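You operate a simulated robot arm through the tools that you are given. There is no shell and no other tool.

Carry out the task below with a simulated robot arm. There is one attempt and no reset: what you move stays moved.

JOB
Stand the white and blue pots in their saucers, set the lamp dial to MID and switch the lamp on.
Fine: leave it on. Set down upright: white pot, blue pot.

Only the result counts: the job must be done as asked and must still hold three seconds after the hand-in. Knocking over, shifting, dropping, spilling or breaking anything else fails it.

ROBOT AND FRAMES
A 7-joint arm with a two-finger parallel gripper, fixed in place. Base frame: the origin is on the floor under the middle of its stand, x ahead of it, y to its left, z up. Lengths are in mm, angles in rad, forces in N, time in s.
It reaches about 1147 mm from its shoulder. Its first joint turns from -2.897 to 2.897 rad. Payload 3.43 kg.
The tool frame sits at the grasp point between the pads (the TCP): z along the fingers, y along the line on which they close. The tips reach 30 mm beyond it. Largest opening 94 mm; finger width 28, thickness 10; the body of the gripper, 50 by 96 mm, starts 55 mm behind the TCP.
Orientation is that of the tool frame in the base frame, as a unit quaternion [w, x, y, z]. With the fingers straight down and closing along the base's y, the tool's x points along the base's -x, its y along +y and its z along -z.

CONTROLS
- The arm moves only by the tool play_rows. Its argument "rows" is a list of rows, each a list of 7 numbers: the turn, a rotation vector about the tool's x, y, z in rad, then the shift along the tool's x, y, z in mm, then the opening, from 0 (shut) to 1 (fully open). In form: [[rx, ry, rz, x, y, z, claw], ...]. A call has 1 to 20 rows; each row shifts and turns the commanded pose from where the row before left it, along the tool's axes as they then stand. Rows are played at 5 a second. More than 50 mm and 0.15 rad between two rows, or a gripper value outside its range, and nothing of the call is played. A pose out of reach is approached as far as the arm can. The call stops where the force on the tool passes 40 N (or 10 N more than at its start, if that is more) or the arm is blocked; 0.2 s more then pass. Each finger travels about 45 mm/s and halts on what it meets, pressing with about 35 N; the grip force reading is that of the motor and also rises with nothing between the fingers. The clock runs only during rows and for 0.2 s after the last one: add rows that do not move to give the fingers time. It gives the time, the measured TCP pose, the force on the tool (base axes), the opening and the grip force at its end, in the units of the frame above (readings bear some noise), with the torque about the TCP (base axes, N m) and any sound that the robot's microphone picked up, and new pictures: "views" is both (left out), scene, wrist or none.
- Cameras (640 x 400 px; columns grow to the right, rows downward): "scene" is fixed at [219.5, 492.6, 1535]; the picture's right is [-0.67, -0.75, 0.00], its down [-0.69, 0.62, -0.38] and it looks along [0.28, -0.25, -0.93] (base axes); focal length 297 px, centre (320, 200). "wrist" rides on the gripper at [76, 14, -102] in the tool frame; the picture's right is [-0.18, 0.98, 0.00], its down [-0.75, -0.14, -0.64] and it looks along [-0.63, -0.12, 0.77] (tool axes); focal length 243 px, centre (320, 200). There is no depth. A picture from a camera that has moved, and an enlarged one, comes with that camera's place and axes in the base frame and with its lens. The place of the scene camera against the robot may be out by one fixed shift of up to 18 mm in any direction.
- inspect(camera, box): a new picture of the part [left, top, right, bottom] of that camera's present view, enlarged. No time passes.
- sign_off(): hands the job in; it is judged then, once.

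Places have to be worked out from the pictures, the camera data and where the tool is seen. Open the gripper and draw the arm clear of the work before you hand the job in, unless the task says otherwise.

The tools are called after "Call:" as a command line: name --pt "numbers of a row" for each row, then --argument value for the rest, lists and objects as JSON in quotes. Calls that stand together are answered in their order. play_rows: Moves the arm, as the interface text tells. Its arguments: {"type":"object","properties":{"rows":{"type":"array","items":{"type":"array","items":{"type":"number"}}},"views":{"type":"string","enum":["both","scene","wrist","none"]}},"required":["rows"]} The other tools are called the same way: inspect (camera, box) takes an enlarged picture of a part of a camera's view; sign_off () hands the job in.

At the start:

```text
time: 0.0
position: [381.9, 284.3, 1154.1]
ee_rot: [0.0, 0.0, 1.0, 0.0]
wrist_force: [-0.1, 0.8, -0.4]
ft_torque: [-0.04, 0.01, -0.01]
width: 93.9
grasp_force: 0.1
```

scene: 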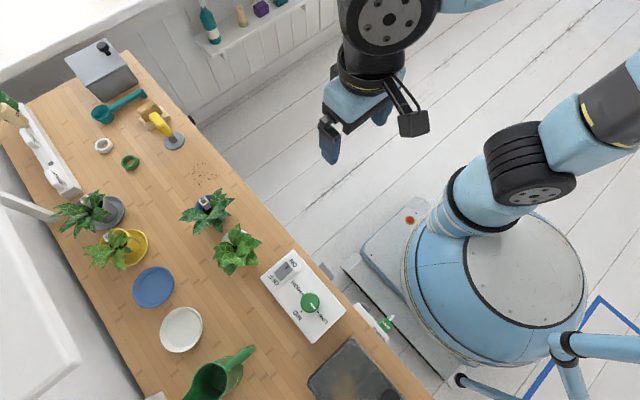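
wrist: 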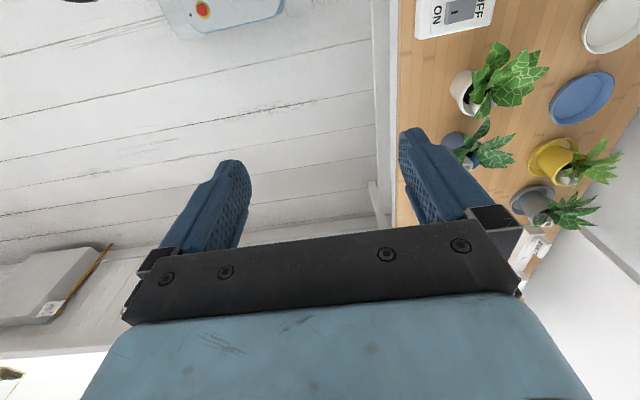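

I begin with enlarged views of the bench to identify the pots, saucers and lamp panel.

Call:
inspect --camera "scene" --box '[160, 170, 360, 350]'

Call:
inspect --camera "scene" --box '[0, 80, 240, 290]'

Call:
inspect --camera "wrist" --box '[390, 0, 640, 250]'

Call:
inspect --camera "scene" --box '[100, 240, 440, 400]'

```text
2.22 times, centred on (260, 260) of scene
camera zoom: at [219.5, 492.6, 1535.0], right [-0.67, -0.75, 0.0], down [-0.69, 0.62, -0.38], along [0.28, -0.25, -0.93], focal length 660 px, centre (453, 67)
```

zoom: 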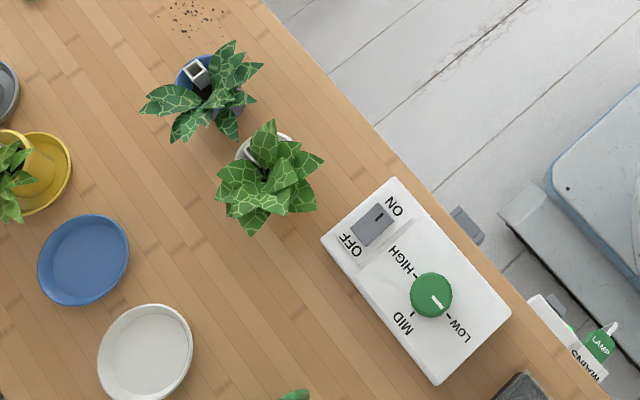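

```text
1.90 times, centred on (120, 185) of scene
camera zoom: at [219.5, 492.6, 1535.0], right [-0.67, -0.75, 0.0], down [-0.69, 0.62, -0.38], along [0.28, -0.25, -0.93], focal length 565 px, centre (701, 229)
```

zoom: 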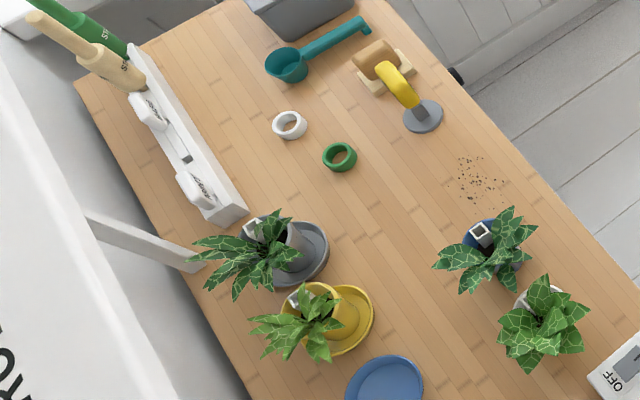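

```text
1.60 times, centred on (515, 125) of wrist
camera zoom: at [305.8, 298.1, 1257.9], right [0.18, 0.98, 0.0], down [0.75, -0.14, 0.64], along [0.63, -0.12, -0.77], focal length 388 px, centre (8, 320)
```

zoom: 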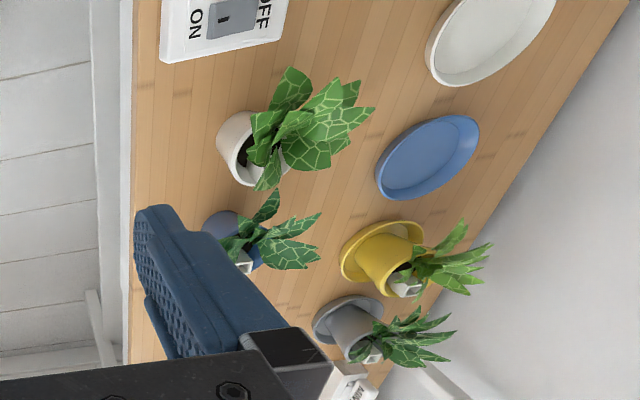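

```text
1.88 times, centred on (270, 320) of scene
camera zoom: at [219.5, 492.6, 1535.0], right [-0.67, -0.75, 0.0], down [-0.69, 0.62, -0.38], along [0.28, -0.25, -0.93], focal length 559 px, centre (414, -26)
```

zoom: 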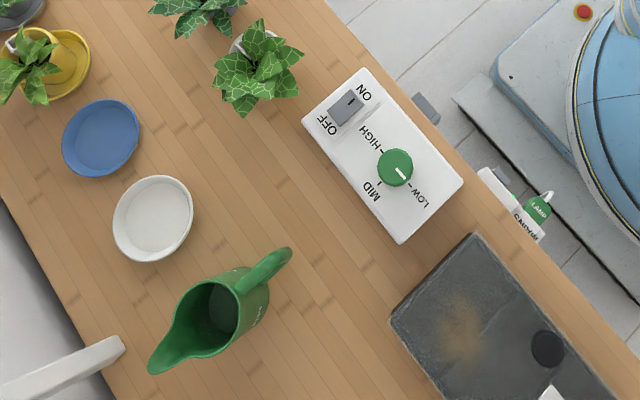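

I want closer views of the pots, the switch panel and the mains outlet before moving.

Call:
inspect --camera "scene" --box '[170, 175, 280, 285]'

Call:
inspect --camera "scene" --box '[250, 240, 400, 350]'

Call:
inspect --camera "wrist" --box '[400, 0, 560, 160]'

Call:
inspect --camera "wrist" --box '[500, 60, 640, 260]'

```text
3.64 times, centred on (225, 230) of scene
camera zoom: at [219.5, 492.6, 1535.0], right [-0.67, -0.75, 0.0], down [-0.69, 0.62, -0.38], along [0.28, -0.25, -0.93], focal length 1079 px, centre (666, 91)
```

zoom: 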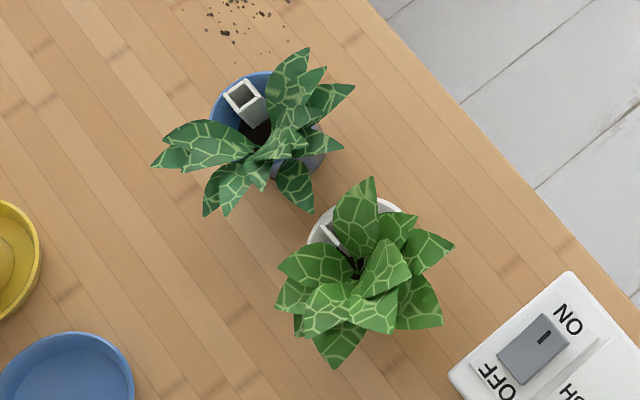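

```text
3.64 times, centred on (325, 295) of scene
camera zoom: at [219.5, 492.6, 1535.0], right [-0.67, -0.75, 0.0], down [-0.69, 0.62, -0.38], along [0.28, -0.25, -0.93], focal length 1079 px, centre (302, -146)
```

zoom: 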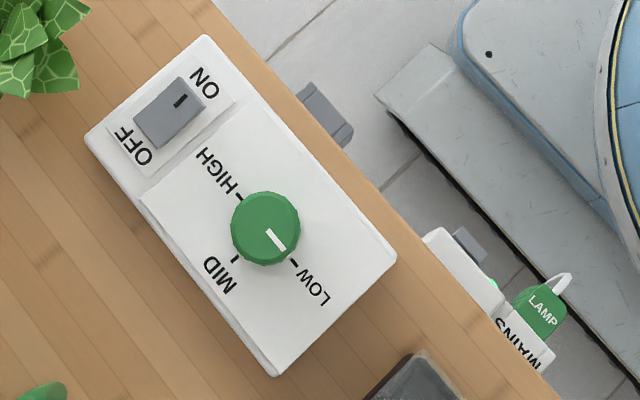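

```text
2.50 times, centred on (480, 80) of wrist
camera zoom: at [305.8, 298.1, 1257.9], right [0.18, 0.98, 0.0], down [0.75, -0.14, 0.64], along [0.63, -0.12, -0.77], focal length 606 px, centre (-80, 500)
```

zoom: 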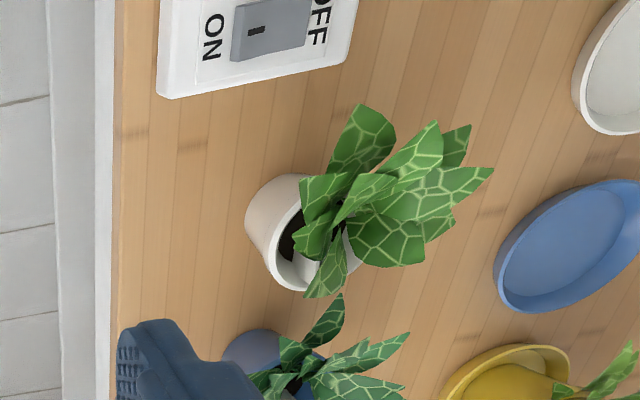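

```text
2.00 times, centred on (570, 160) of wrist
camera zoom: at [305.8, 298.1, 1257.9], right [0.18, 0.98, 0.0], down [0.75, -0.14, 0.64], along [0.63, -0.12, -0.77], focal length 485 px, centre (-180, 280)
```

zoom: 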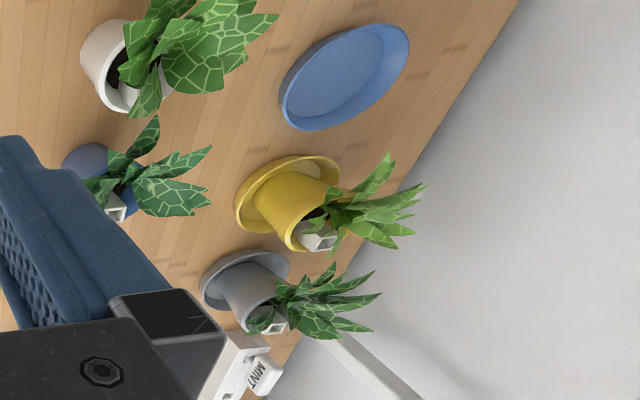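

Saucers and pots are identified: the white and blue pots stand on the bench near y≈530, the empty saucers near y≈740, and the bench top is near z≈795. I first turn the gripper about its axis so that it can later approach the pots from the robot side with the camera above.

Call:
play_rows --pt "0 0 0.143 0 0 0 1" --pt "0 0 0.143 0 0 0 1" --pt "0 0 0.143 0 0 0 1" --pt "0 0 0.143 0 0 0 1" --pt "0 0 0.143 0 0 0 1" --pt "0 0 0.143 0 0 0 1" --pt "0 0 0.143 0 0 0 1" --pt "0 0 0.143 0 0 0 1" --pt "0 0 0.143 0 0 0 1" --pt "0 0 0.143 0 0 0 1" --pt "0 0 0.1408 0 0 0 1" --pt "0 0 0 0 0 0 1"

```text
time: 2.6
position: [381.3, 284.2, 1153.3]
ee_rot: [0.0, 0.707, 0.707, 0.0]
wrist_force: [0.4, 0.6, 0.6]
ft_torque: [-0.01, 0.0, 0.03]
width: 94.2
grasp_force: 0.1
camera wrist: at [396.5, 360.0, 1257.5], right [0.98, -0.19, 0.0], down [-0.14, -0.75, 0.64], along [-0.12, -0.63, -0.77], focal length 243 px, centre (320, 200)
```

scene: 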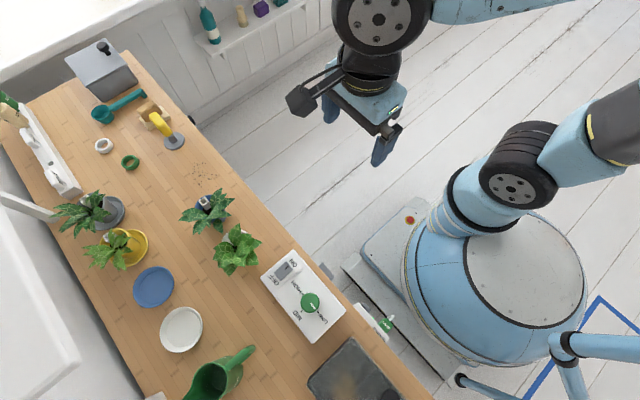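
wrist: 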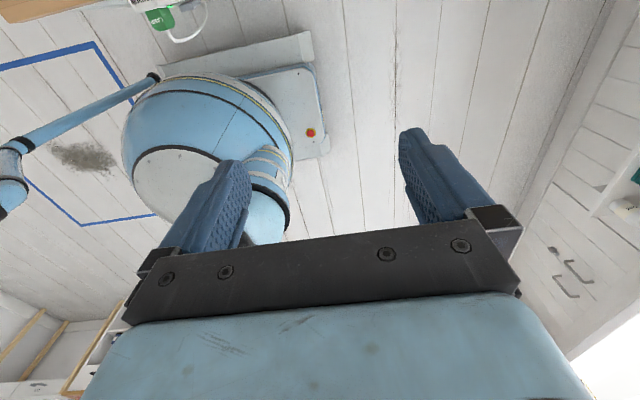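

The roll is done (tool x now along +y). Next I tilt the tool about its y axis by about 60° so the fingers point towards the bench, at this safe height.

Call:
play_rows --pt "0 0.1496 0 0 0 0 1" --pt "0 0.1496 0 0 0 0 1" --pt "0 0.1496 0 0 0 0 1" --pt "0 0.1496 0 0 0 0 1" --pt "0 0.1496 0 0 0 0 1" --pt "0 0.1496 0 0 0 0 1" --pt "0 0.1496 0 0 0 0 1" --pt "0 0 0 0 0 0 1"

```text
time: 4.4
position: [382.8, 283.0, 1155.1]
ee_rot: [-0.353, 0.613, 0.612, 0.354]
wrist_force: [0.1, -0.5, 0.1]
ft_torque: [0.01, 0.0, 0.0]
width: 94.0
grasp_force: 0.0
camera wrist: at [396.5, 233.0, 1273.1], right [0.98, -0.09, -0.16], down [-0.14, -0.93, -0.33], along [-0.12, 0.35, -0.93], focal length 243 px, centre (320, 200)
```

scene: 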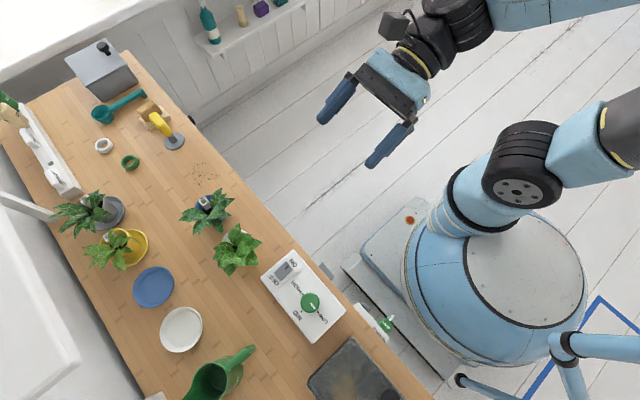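
wrist: 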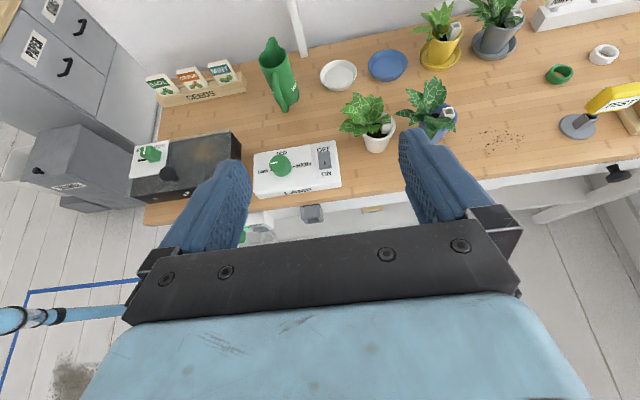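

The wrist camera now gives a good overview of the bench. I enlarge it to measure pots, saucers and panel.

Call:
inspect --camera "wrist" --box '[320, 60, 480, 160]'

Call:
inspect --camera "wrist" --box '[240, 30, 440, 155]'

Call:
inspect --camera "wrist" --box '[220, 130, 400, 245]'

Call:
inspect --camera "wrist" --box '[400, 0, 560, 100]'

```text
4.00 times, centred on (400, 110) of wrist
camera zoom: at [396.5, 233.0, 1273.1], right [0.98, -0.09, -0.16], down [-0.14, -0.93, -0.33], along [-0.12, 0.35, -0.93], focal length 970 px, centre (0, 560)
```

zoom: 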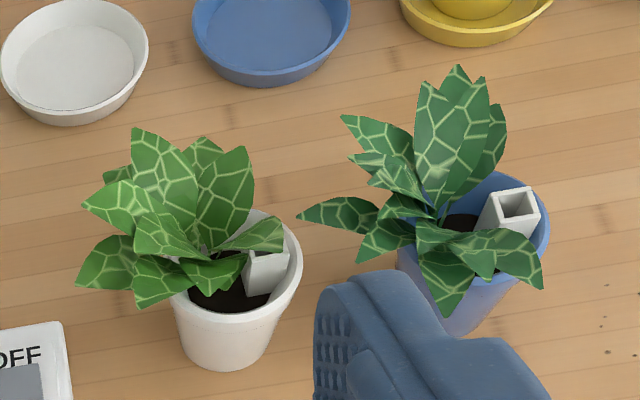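

```text
3.20 times, centred on (340, 92) of wrist
camera zoom: at [396.5, 233.0, 1273.1], right [0.98, -0.09, -0.16], down [-0.14, -0.93, -0.33], along [-0.12, 0.35, -0.93], focal length 776 px, centre (256, 544)
```

zoom: 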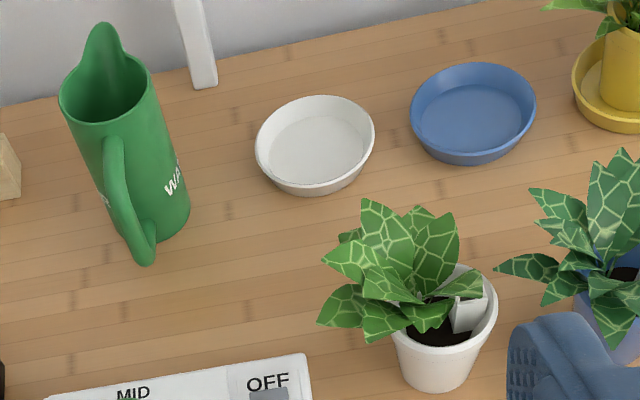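

```text
3.48 times, centred on (310, 188) of wrist
camera zoom: at [396.5, 233.0, 1273.1], right [0.98, -0.09, -0.16], down [-0.14, -0.93, -0.33], along [-0.12, 0.35, -0.93], focal length 844 px, centre (355, 244)
```

zoom: 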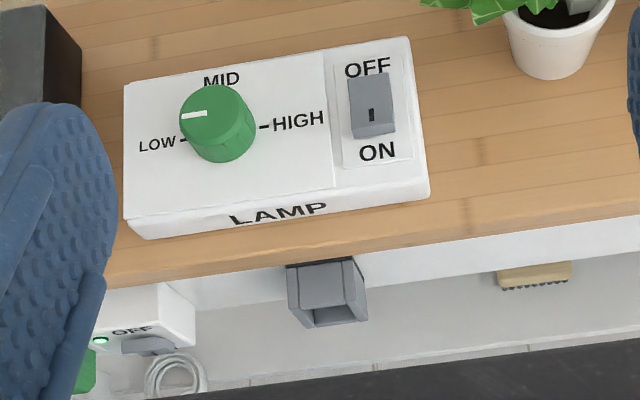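

```text
4.00 times, centred on (480, 50) of wrist
camera zoom: at [396.5, 233.0, 1273.1], right [0.98, -0.09, -0.16], down [-0.14, -0.93, -0.33], along [-0.12, 0.35, -0.93], focal length 970 px, centre (-320, 800)
```

zoom: 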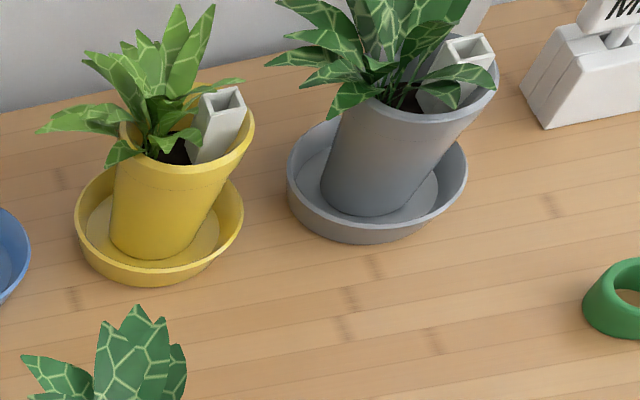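

From this view I estimate: blue pot axis ≈ (581, 519), white pot ≈ (470, 519), blue saucer ≈ (532, 726), white saucer ≈ (413, 726), and pot height about 70 mm. I'll take the blue pot first because its leaf overhangs the white one, so I move to a standoff in front of it.

Call:
play_rows --pt "0 0 0 -19.3 24.75 25.85 1" --pt "0 0 0 -19.3 24.75 25.85 1" --pt "0 0 0 -19.3 24.75 25.85 1" --pt "0 0 0 -19.3 24.75 25.85 1" --pt "0 0 0 -19.3 24.75 25.85 1" --pt "0 0 0 -19.3 24.75 25.85 1" --pt "0 0 0 -19.3 24.75 25.85 1" --pt "0 0 0 -19.3 24.75 25.85 1" --pt "0 0 0 0 0 0 1"

```text
time: 6.4
position: [579.9, 386.6, 917.1]
ee_rot: [-0.354, 0.612, 0.613, 0.353]
wrist_force: [0.2, 0.1, 0.1]
ft_torque: [0.01, -0.03, 0.01]
width: 94.0
grasp_force: 0.0
camera wrist: at [594.5, 335.5, 1035.5], right [0.98, -0.09, -0.16], down [-0.14, -0.93, -0.33], along [-0.12, 0.35, -0.93], focal length 243 px, centre (320, 200)
```

scene: 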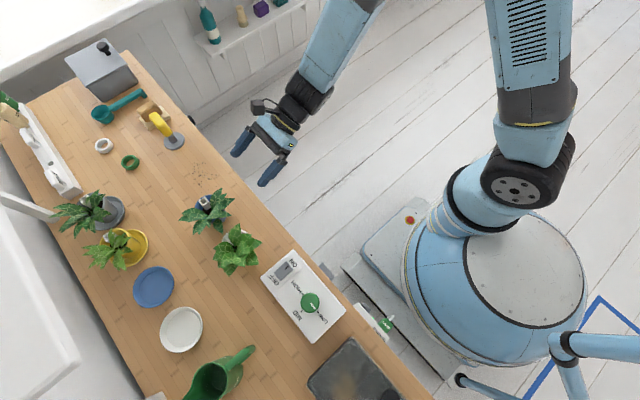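
wrist: 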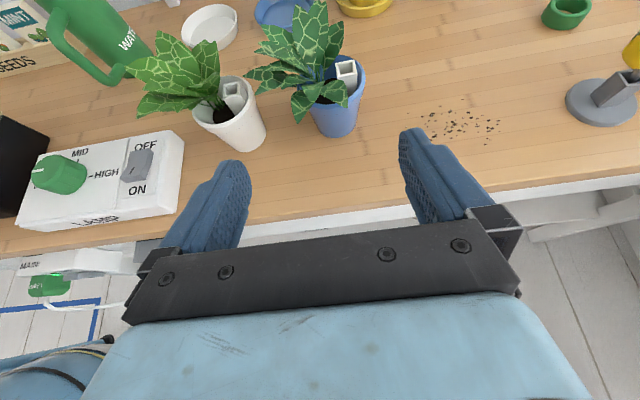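

Call:
inspect --camera "wrist" --box '[230, 0, 410, 150]'

Call:
inspect --camera "wrist" --box '[120, 0, 320, 160]'

Call:
inspect --camera "wrist" --box '[0, 110, 200, 310]'

```text
2.67 times, centred on (320, 75) of wrist
camera zoom: at [594.5, 335.5, 1035.5], right [0.98, -0.09, -0.16], down [-0.14, -0.93, -0.33], along [-0.12, 0.35, -0.93], focal length 647 px, centre (320, 533)
```

zoom: 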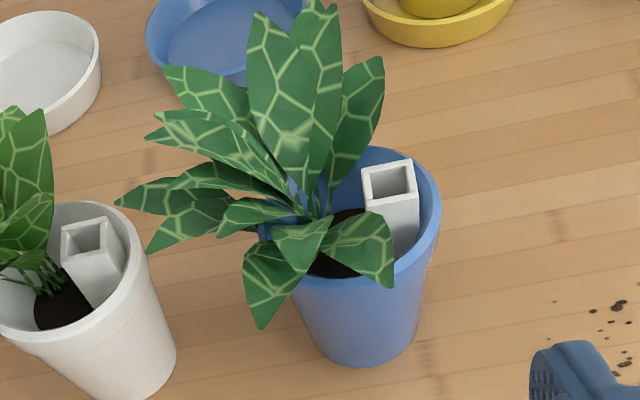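

```text
2.50 times, centred on (220, 80) of wrist
camera zoom: at [594.5, 335.5, 1035.5], right [0.98, -0.09, -0.16], down [-0.14, -0.93, -0.33], along [-0.12, 0.35, -0.93], focal length 606 px, centre (570, 500)
```

zoom: 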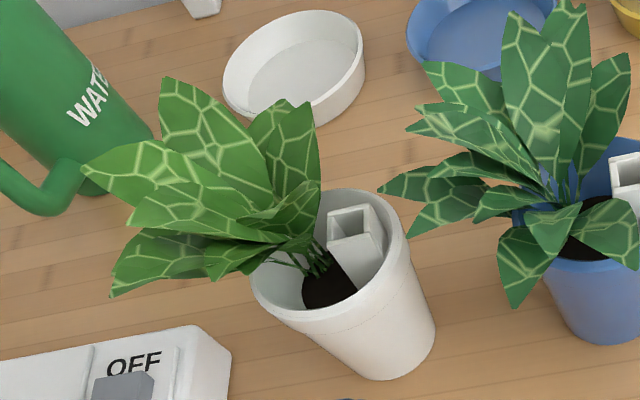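

```text
2.00 times, centred on (100, 210) of wrist
camera zoom: at [594.5, 335.5, 1035.5], right [0.98, -0.09, -0.16], down [-0.14, -0.93, -0.33], along [-0.12, 0.35, -0.93], focal length 485 px, centre (760, 180)
```

zoom: 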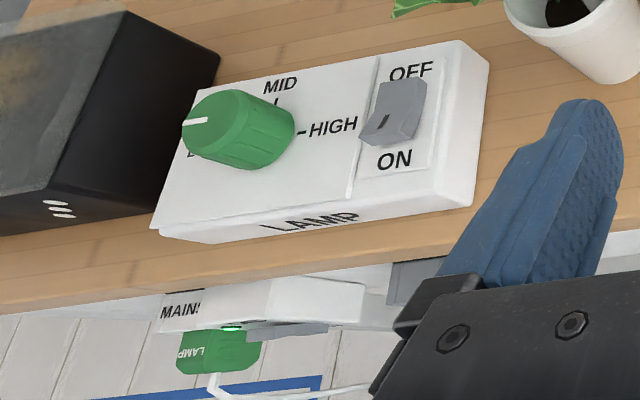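

Comparing the two wrist views puts the bench top at z≈777, the blue pot axis at ≈(594, 531) with its rim at z≈845, and the saucers near (416, 747) and (540, 748). I move closer along the tool axis, to 70 mm short of the blue pot.

Call:
play_rows --pt "0 0 0 -3.5 4.9 32.7 1" --pt "0 0 0 -3.5 4.9 32.7 1" --pt "0 0 0 -3.4 4.8 32.7 1" --pt "0 0 0 0 0 0 1"

```text
time: 7.4
position: [593.9, 466.1, 858.8]
ee_rot: [-0.354, 0.612, 0.612, 0.354]
wrist_force: [-0.8, -0.3, -0.2]
ft_torque: [-0.01, -0.01, 0.0]
width: 93.9
grasp_force: 0.1
camera wrist: at [608.9, 415.1, 977.1], right [0.98, -0.09, -0.16], down [-0.14, -0.93, -0.33], along [-0.12, 0.35, -0.93], focal length 243 px, centre (320, 200)
```

scene: 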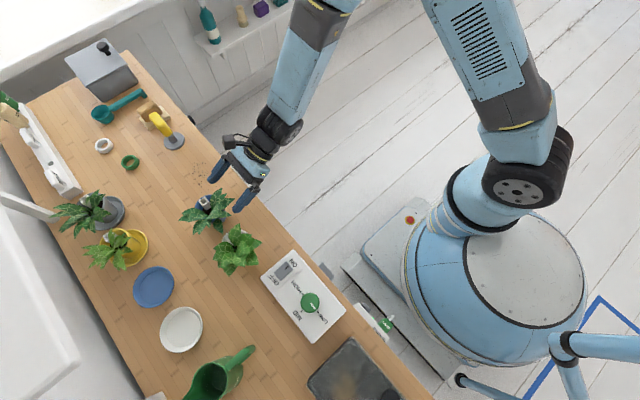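
wrist: 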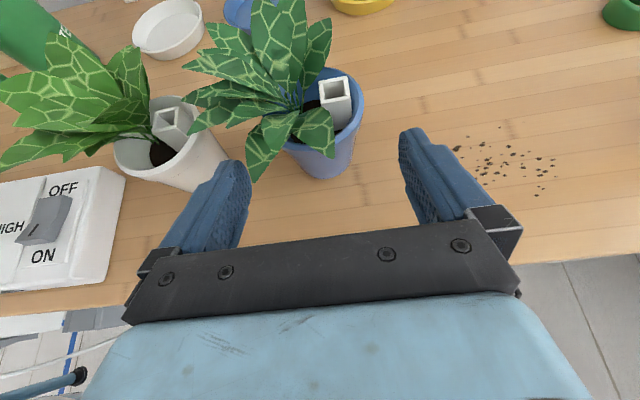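

Call:
inspect --camera "wrist" --box '[180, 40, 460, 215]'

Call:
inspect --camera "scene" --box '[150, 120, 310, 260]'

```text
2.29 times, centred on (320, 128) of wrist
camera zoom: at [608.9, 415.1, 977.1], right [0.98, -0.09, -0.16], down [-0.14, -0.93, -0.33], along [-0.12, 0.35, -0.93], focal length 555 px, centre (320, 366)
```

zoom: 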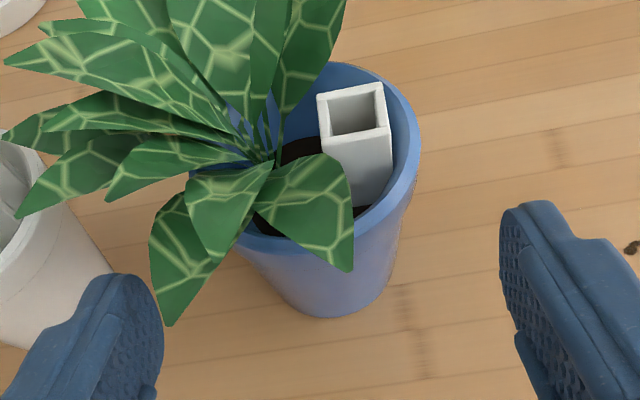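

```text
2.86 times, centred on (230, 190) of scene
camera zoom: at [219.5, 492.6, 1535.0], right [-0.67, -0.75, 0.0], down [-0.69, 0.62, -0.38], along [0.28, -0.25, -0.93], focal length 848 px, centre (577, 229)
```

zoom: 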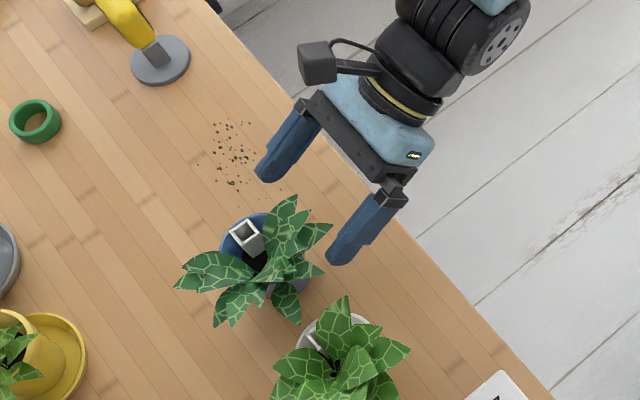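

The blue pot sits centred between the fingers (axis ≈ (594.5, 530)), and the left finger clears the white pot by roughly 25 mm. I advance 66 mm along the tool axis.

Call:
play_rows --pt "0 0 0 0 0.5 22 1" --pt "0 0 0 0 0 22 1" --pt "0 0 0 0 0 22 1" --pt "0 0 0 0 0 0 1"

```text
time: 8.4
position: [596.8, 523.5, 824.2]
ee_rot: [-0.354, 0.612, 0.613, 0.353]
wrist_force: [0.2, -0.1, -0.7]
ft_torque: [0.0, 0.01, 0.01]
width: 93.9
grasp_force: 0.1
camera wrist: at [610.3, 472.3, 943.1], right [0.98, -0.09, -0.16], down [-0.14, -0.93, -0.33], along [-0.12, 0.35, -0.93], focal length 243 px, centre (320, 200)
```

scene: 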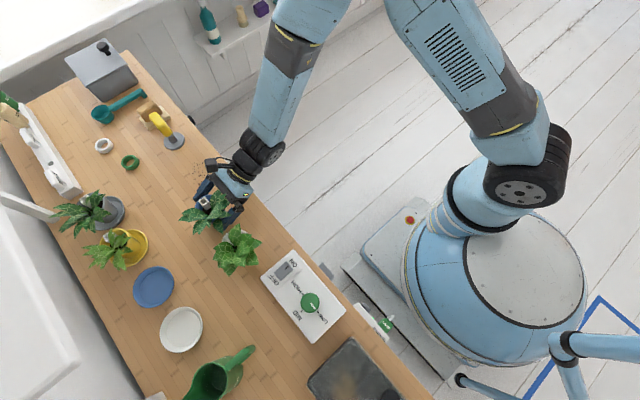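
wrist: 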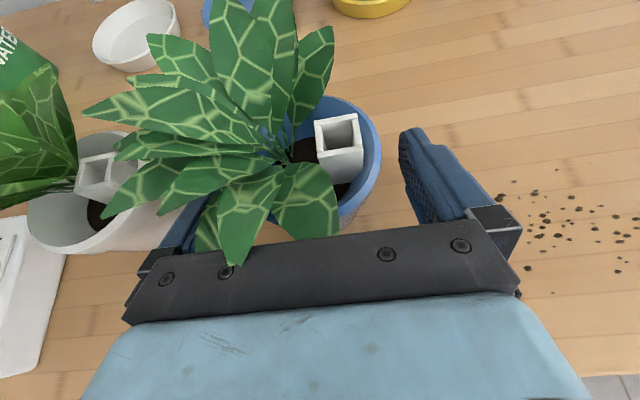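

No contact force and the pot lies between the fingers; I close the gripper and give it time.

Call:
play_rows --pt "0 0 0 0 0 0 0.75" --pt "0 0 0 0 0 0 0.6" --pt "0 0 0 0 0 0 0.4" --pt "0 0 0 0 0 0 0.2" --pt "0 0 0 0 0 0 0" --pt "0 0 0 0 0 0 0"

```text
time: 9.8
position: [596.1, 524.3, 825.4]
ee_rot: [-0.353, 0.613, 0.612, 0.353]
wrist_force: [0.1, 0.6, -1.0]
ft_torque: [-0.03, -0.01, -0.01]
width: 62.9
grasp_force: 34.5
camera wrist: at [610.5, 472.1, 943.1], right [0.98, -0.09, -0.16], down [-0.14, -0.93, -0.33], along [-0.12, 0.35, -0.93], focal length 243 px, centre (320, 200)
```

scene: 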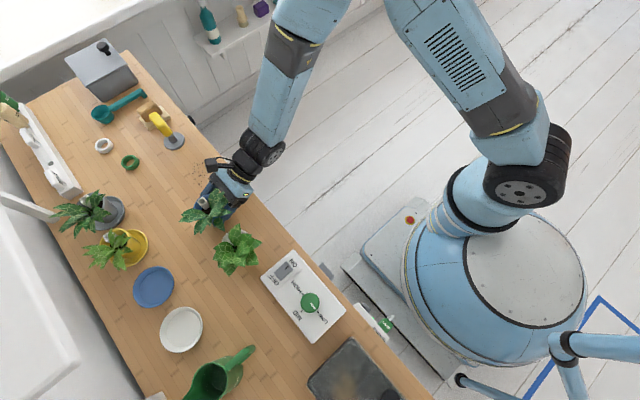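
wrist: 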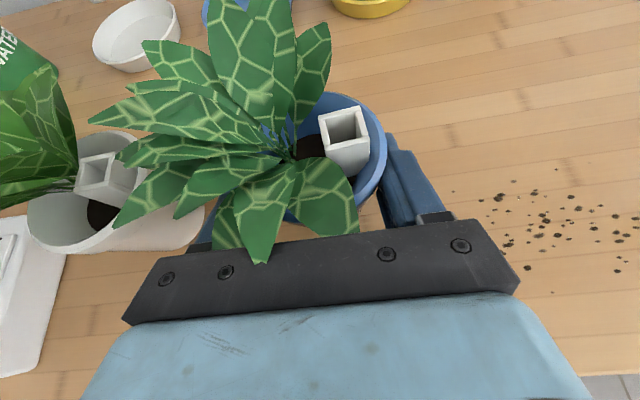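

Gripped at 62.9 mm with 34.5 N. I lift straight up by 40 mm in small steps.

Call:
play_rows --pt "0 0 0 8.66 0 -5 0" --pt "0 0 0 8.66 0 -5 0" --pt "0 0 0 8.66 0 -5 0" --pt "0 0 0 8.66 0 -5 0" --pt "0 0 0 0 0 0 0"

```text
time: 11.0
position: [594.9, 523.5, 867.6]
ee_rot: [-0.353, 0.612, 0.612, 0.354]
wrist_force: [0.0, 0.5, -1.9]
ft_torque: [-0.02, 0.0, 0.04]
width: 62.8
grasp_force: 35.1
camera wrist: at [609.6, 472.1, 984.8], right [0.98, -0.09, -0.16], down [-0.14, -0.93, -0.33], along [-0.12, 0.35, -0.93], focal length 243 px, centre (320, 200)
```

scene: 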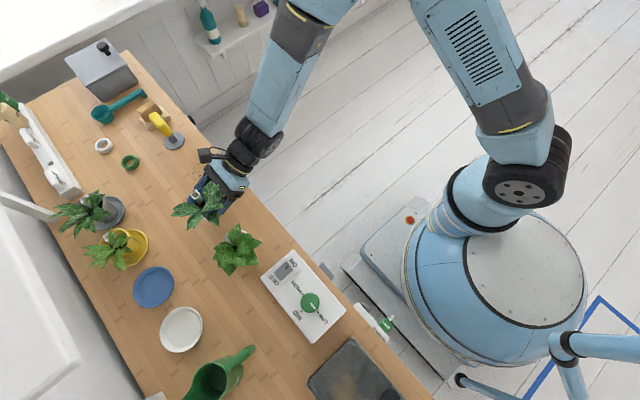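
wrist: 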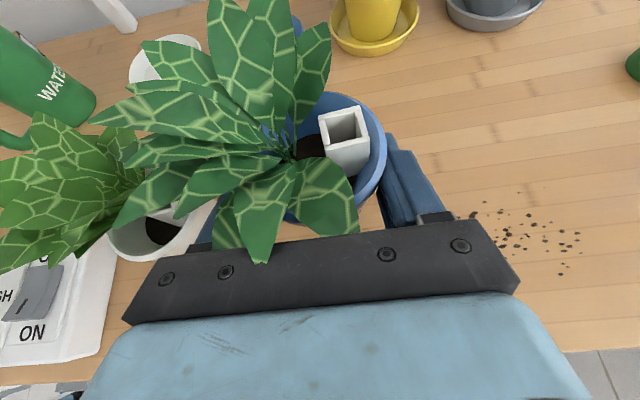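

The pot came up cleanly without tilting in the view. I carry it towards the blue saucer at this height, first mostly along +y.

Call:
play_rows --pt "0 0 0 15 -3 26 0" --pt "0 0 0 15 -3 26 0" --pt "0 0 0 15 -8 26 0" --pt "0 0 0 15 -8 26 0" --pt "0 0 0 0 0 0 0"

Call:
inspect --camera "scene" --box '[80, 160, 320, 310]'

```text
time: 12.2
position: [573.7, 641.9, 864.6]
ee_rot: [-0.355, 0.612, 0.612, 0.353]
wrist_force: [1.0, 0.5, -2.2]
ft_torque: [-0.02, 0.02, 0.0]
width: 62.6
grasp_force: 35.1
camera wrist: at [588.8, 591.6, 982.7], right [0.98, -0.09, -0.16], down [-0.14, -0.93, -0.33], along [-0.12, 0.35, -0.93], focal length 243 px, centre (320, 200)
```

scene: 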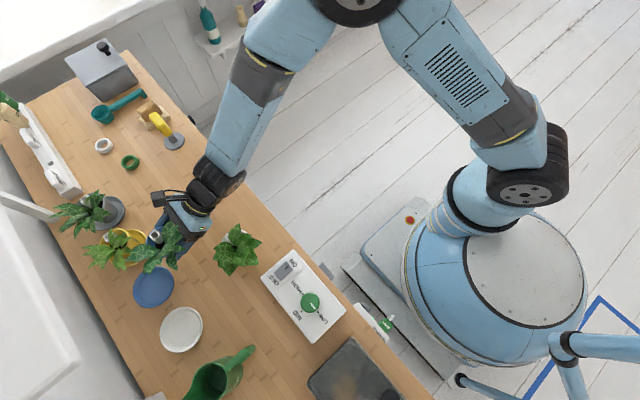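
wrist: 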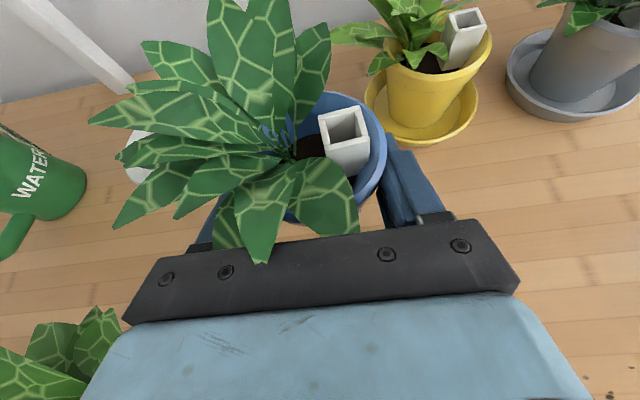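

```text
2.67 times, centred on (200, 235) of scene
camera zoom: at [219.5, 492.6, 1535.0], right [-0.67, -0.75, 0.0], down [-0.69, 0.62, -0.38], along [0.28, -0.25, -0.93], focal length 792 px, centre (640, 107)
```

zoom: 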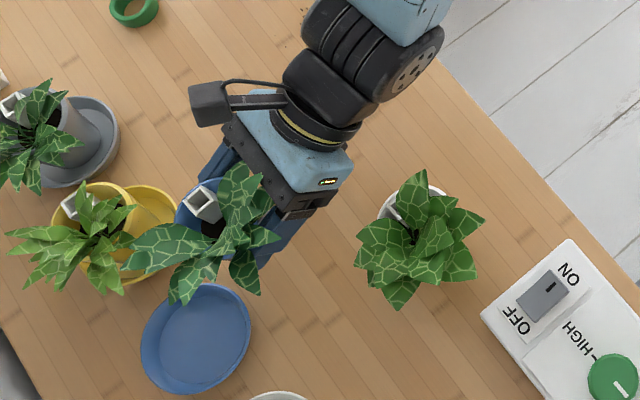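

Before going over the saucer I shift the pot left and yaw the tool about 0.25 rad, so that the wrist stays away from the white plant's foliage. The blue leaves are over free bench here.

Call:
play_rows --pt "0 0 0 6.25 -14 10.8 0" --pt "0 0 0 6.25 -14 10.8 0" --pt "0.108 0 -0.0625 0 0 0 0" --pt "0.108 0 -0.0625 0 0 0 0" --pt "0 0 0 0 0 0 0"

Call:
inspect --camera "scene" --box '[80, 160, 320, 310]'

```text
time: 13.4
position: [545.8, 667.1, 865.6]
ee_rot: [-0.394, 0.531, 0.684, 0.307]
wrist_force: [-0.1, 0.1, -2.6]
ft_torque: [-0.04, 0.01, -0.04]
width: 62.7
grasp_force: 35.0
camera wrist: at [572.1, 622.6, 983.9], right [0.98, 0.15, -0.16], down [0.09, -0.94, -0.33], along [-0.2, 0.31, -0.93], focal length 243 px, centre (320, 200)
```

scene: 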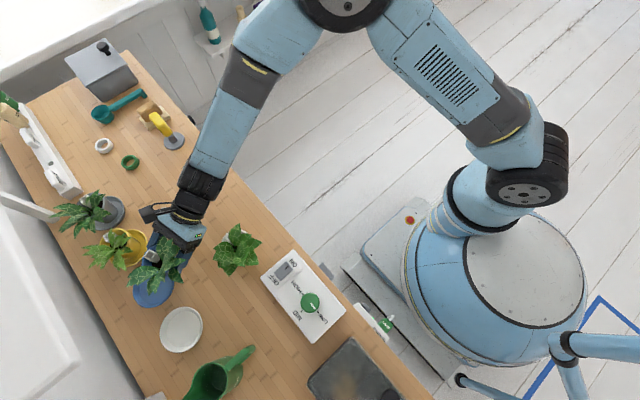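
wrist: 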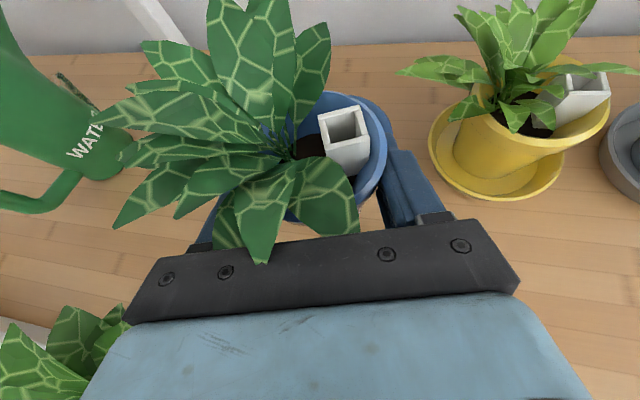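

```text
2.67 times, centred on (200, 235) of scene
camera zoom: at [219.5, 492.6, 1535.0], right [-0.67, -0.75, 0.0], down [-0.69, 0.62, -0.38], along [0.28, -0.25, -0.93], focal length 792 px, centre (640, 107)
```

zoom: 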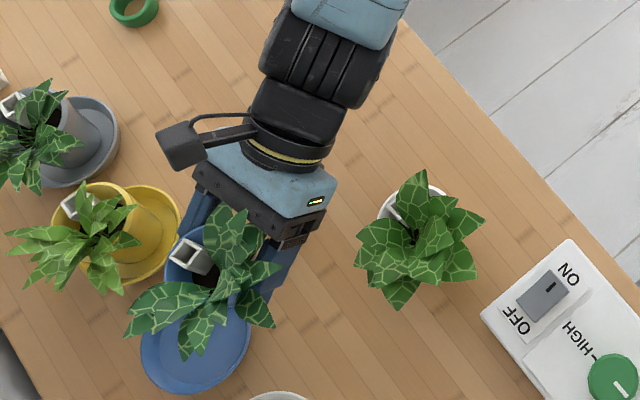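

The yaw is done and the wrist is clear of the white plant. I carry the pot over the blue saucer (target axis ≈ (535, 746)), slightly lowered and kept a few mm away from the yellow plant's leaf tip.

Call:
play_rows --pt "0 0 0 9.1 3.0 22.7 0" --pt "0 0 0 9.0 3.0 22.7 0" --pt "0 0 0 9.0 3.0 22.7 0" --pt "0 0 0 0 0 0 0"

Call:
inspect --camera "scene" --box '[60, 180, 260, 350]'

Call:
inspect --camera "wrist" --box '[180, 0, 520, 240]'

```text
time: 14.4
position: [536.2, 740.7, 855.6]
ee_rot: [-0.395, 0.532, 0.684, 0.307]
wrist_force: [-0.4, 0.8, -2.0]
ft_torque: [-0.02, -0.01, -0.02]
width: 62.5
grasp_force: 35.2
camera wrist: at [562.9, 693.7, 974.5], right [0.98, 0.15, -0.16], down [0.09, -0.94, -0.33], along [-0.2, 0.31, -0.93], focal length 243 px, centre (320, 200)
```

scene: 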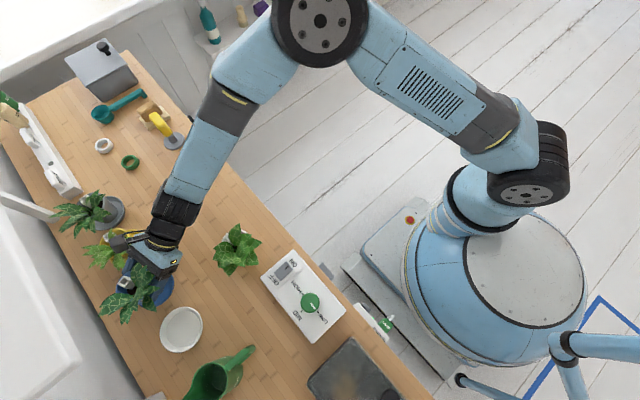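
wrist: 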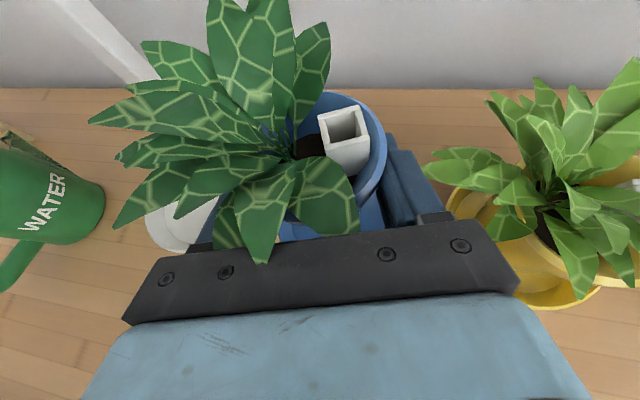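

```text
2.35 times, centred on (160, 265) of scene
camera zoom: at [219.5, 492.6, 1535.0], right [-0.67, -0.75, 0.0], down [-0.69, 0.62, -0.38], along [0.28, -0.25, -0.93], focal length 698 px, centre (696, 47)
```

zoom: 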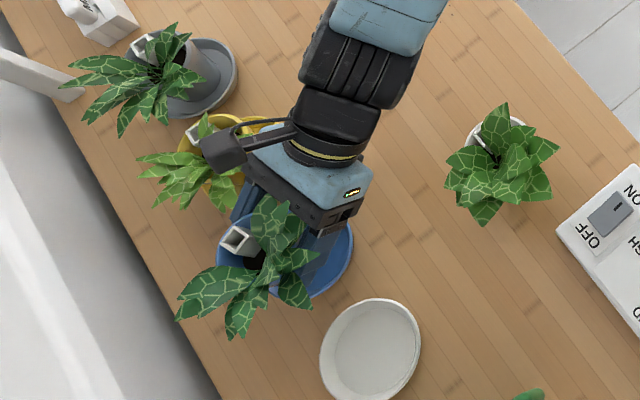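

```text
1.67 times, centred on (350, 120) of wrist
camera zoom: at [562.9, 693.7, 974.5], right [0.98, 0.15, -0.16], down [0.09, -0.94, -0.33], along [-0.2, 0.31, -0.93], focal length 404 px, centre (270, 333)
```

zoom: 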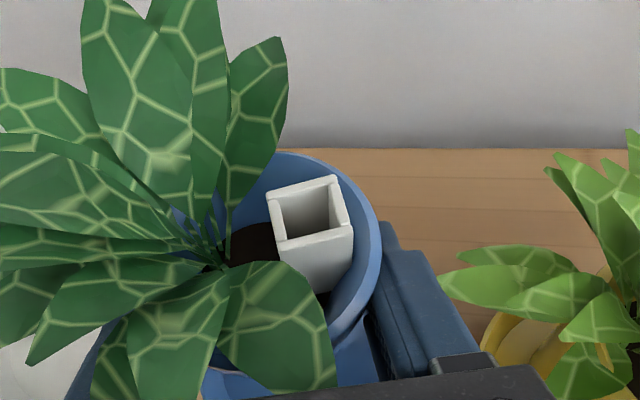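

I take a closer look at the saucer edge visible just above the palm, to check alignment before lowering.

Call:
inspect --camera "wrist" --box '[250, 150, 450, 260]'

Call:
inspect --camera "scene" --box '[110, 225, 190, 315]'

```text
3.20 times, centred on (350, 205) of wrist
camera zoom: at [562.9, 693.7, 974.5], right [0.98, 0.15, -0.16], down [0.09, -0.94, -0.33], along [-0.2, 0.31, -0.93], focal length 776 px, centre (224, 184)
```

zoom: 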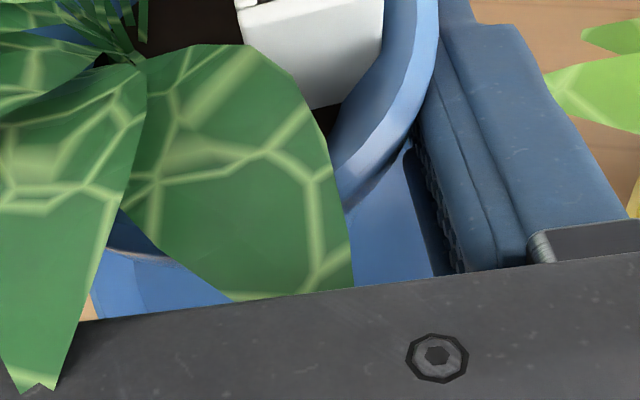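

```text
4.44 times, centred on (150, 270) of scene
camera zoom: at [219.5, 492.6, 1535.0], right [-0.67, -0.75, 0.0], down [-0.69, 0.62, -0.38], along [0.28, -0.25, -0.93], focal length 1319 px, centre (1076, -111)
```

zoom: 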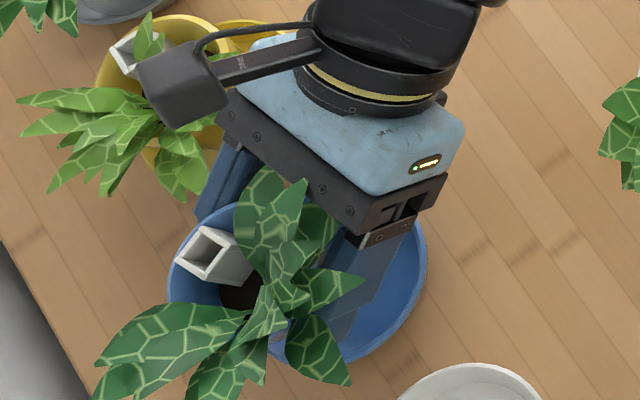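

The visible saucer edge agrees with a centre near (540, 747), so the pot is inside the rim. I lower it 20 mm, then continue in small steps while watching the force.

Call:
play_rows --pt "0 0 0 -4.33 0 2.5 0" --pt "0 0 0 -4.33 0 2.5 0" --pt "0 0 0 -4.33 0 2.5 0" --pt "0 0 0 -4.33 0 2.5 0" --pt "0 0 0 0 0 0 0"

```text
time: 15.6
position: [535.7, 739.4, 836.1]
ee_rot: [-0.395, 0.531, 0.683, 0.307]
wrist_force: [0.3, 0.8, -2.1]
ft_torque: [-0.07, 0.01, 0.03]
width: 62.6
grasp_force: 34.5
camera wrist: at [563.2, 694.3, 953.7], right [0.98, 0.15, -0.16], down [0.09, -0.94, -0.33], along [-0.2, 0.31, -0.93], focal length 243 px, centre (320, 200)
```

scene: 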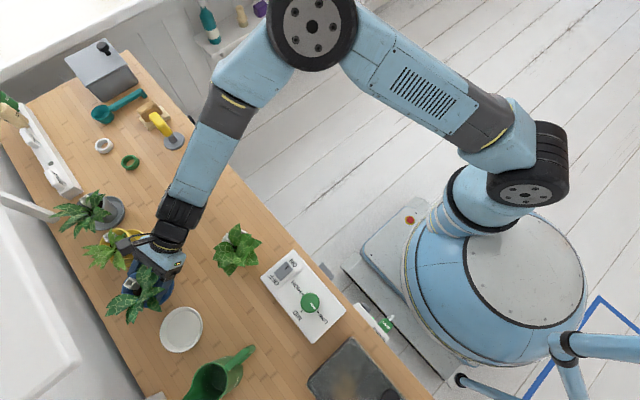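
wrist: 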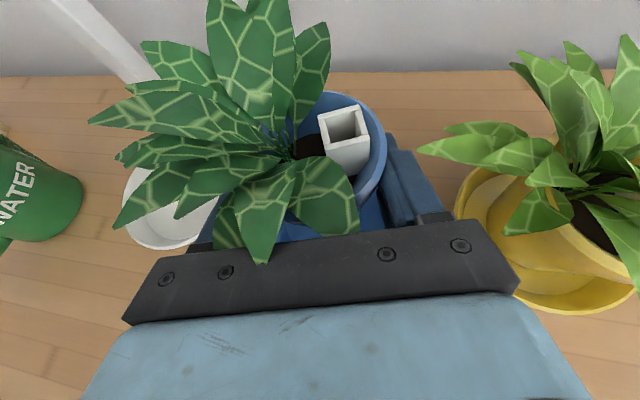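

Still free of contact at z=836. I go down in 1.5 mm steps.

Call:
play_rows --pt "0 0 0 -1.3 0 0.75 0" --pt "0 0 0 -1.3 0 0.75 0" --pt "0 0 0 -1.3 0 0.75 0" --pt "0 0 0 0 0 0 0" --views "none"

```text
time: 16.6
position: [536.4, 741.2, 830.8]
ee_rot: [-0.395, 0.531, 0.684, 0.306]
wrist_force: [0.1, 1.2, -1.2]
ft_torque: [0.01, 0.02, 0.0]
width: 62.5
grasp_force: 35.0
```

Call:
play_rows --pt "0 0 0 -0.87 0 0.5 0" --pt "0 0 0 0 0 0 0" --views "none"

```text
time: 17.2
position: [536.3, 740.7, 829.3]
ee_rot: [-0.395, 0.532, 0.683, 0.307]
wrist_force: [-0.4, 0.5, -1.5]
ft_torque: [-0.02, 0.01, -0.02]
width: 62.6
grasp_force: 35.7
```

Force is still just the pot's weight at z≈829, so I continue down in 1 mm steps.

Call:
play_rows --pt "0 0 0 -0.87 0 0.5 0" --pt "0 0 0 -0.87 0 0.5 0" --pt "0 0 0 0 0 0 0" --views "none"

```text
time: 18.0
position: [536.7, 741.0, 829.7]
ee_rot: [-0.395, 0.532, 0.683, 0.308]
wrist_force: [0.5, -0.5, 14.2]
ft_torque: [0.0, 0.21, -0.08]
width: 62.5
grasp_force: 34.8
```

Contact: +14 N upward at z≈829, so the pot stands on the saucer floor. I ease the load by 1 mm, then open the fingers gradually.

Call:
play_rows --pt "0 0 0 0.87 0 -0.5 0" --pt "0 0 0 0 0 0 0.68" --pt "0 0 0 0 0 0 0.72" --pt "0 0 0 0 0 0 0.78" --pt "0 0 0 0 0 0 0.84" --pt "0 0 0 0 0 0 0.84" --pt "0 0 0 0 0 0 0.84"

Call:
inspect --camera "wrist" --box '[180, 60, 500, 260]'

Call:
inspect --camera "scene" --box '[80, 215, 220, 315]'

```text
time: 19.6
position: [536.2, 740.6, 829.3]
ee_rot: [-0.395, 0.532, 0.683, 0.308]
wrist_force: [-0.9, 0.2, -0.7]
ft_torque: [0.03, 0.01, -0.01]
width: 79.0
grasp_force: 0.0
camera wrist: at [562.8, 695.1, 947.5], right [0.98, 0.15, -0.16], down [0.09, -0.94, -0.33], along [-0.2, 0.31, -0.93], focal length 243 px, centre (320, 200)
```

scene: 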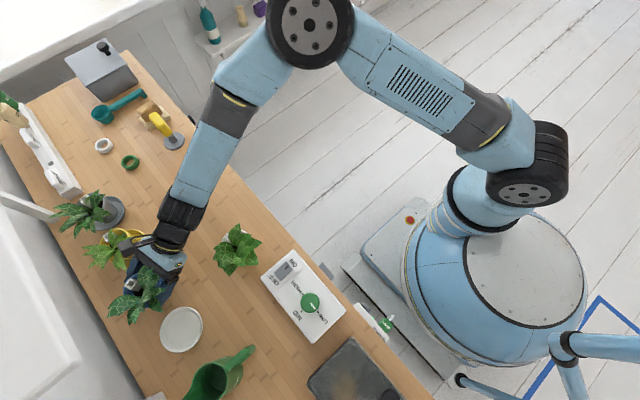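
wrist: 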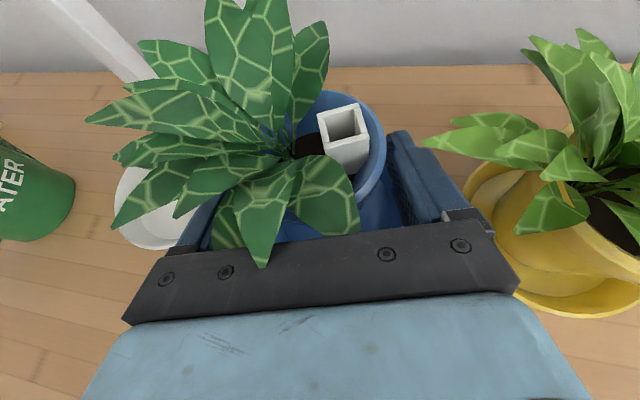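

```text
2.00 times, centred on (340, 160) of wrist
camera zoom: at [562.8, 695.1, 947.5], right [0.98, 0.15, -0.16], down [0.09, -0.94, -0.33], along [-0.2, 0.31, -0.93], focal length 485 px, centre (280, 280)
```

zoom: 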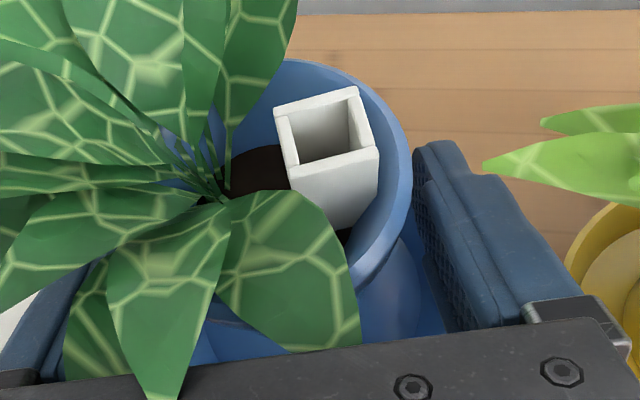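

```text
4.00 times, centred on (150, 265) of scene
camera zoom: at [219.5, 492.6, 1535.0], right [-0.67, -0.75, 0.0], down [-0.69, 0.62, -0.38], along [0.28, -0.25, -0.93], focal length 1187 px, centre (1000, -60)
```

zoom: 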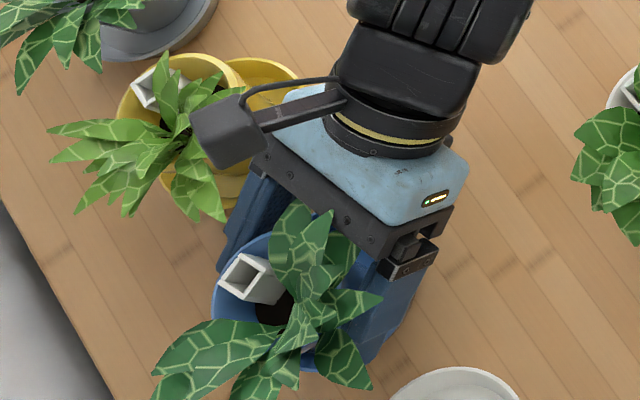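

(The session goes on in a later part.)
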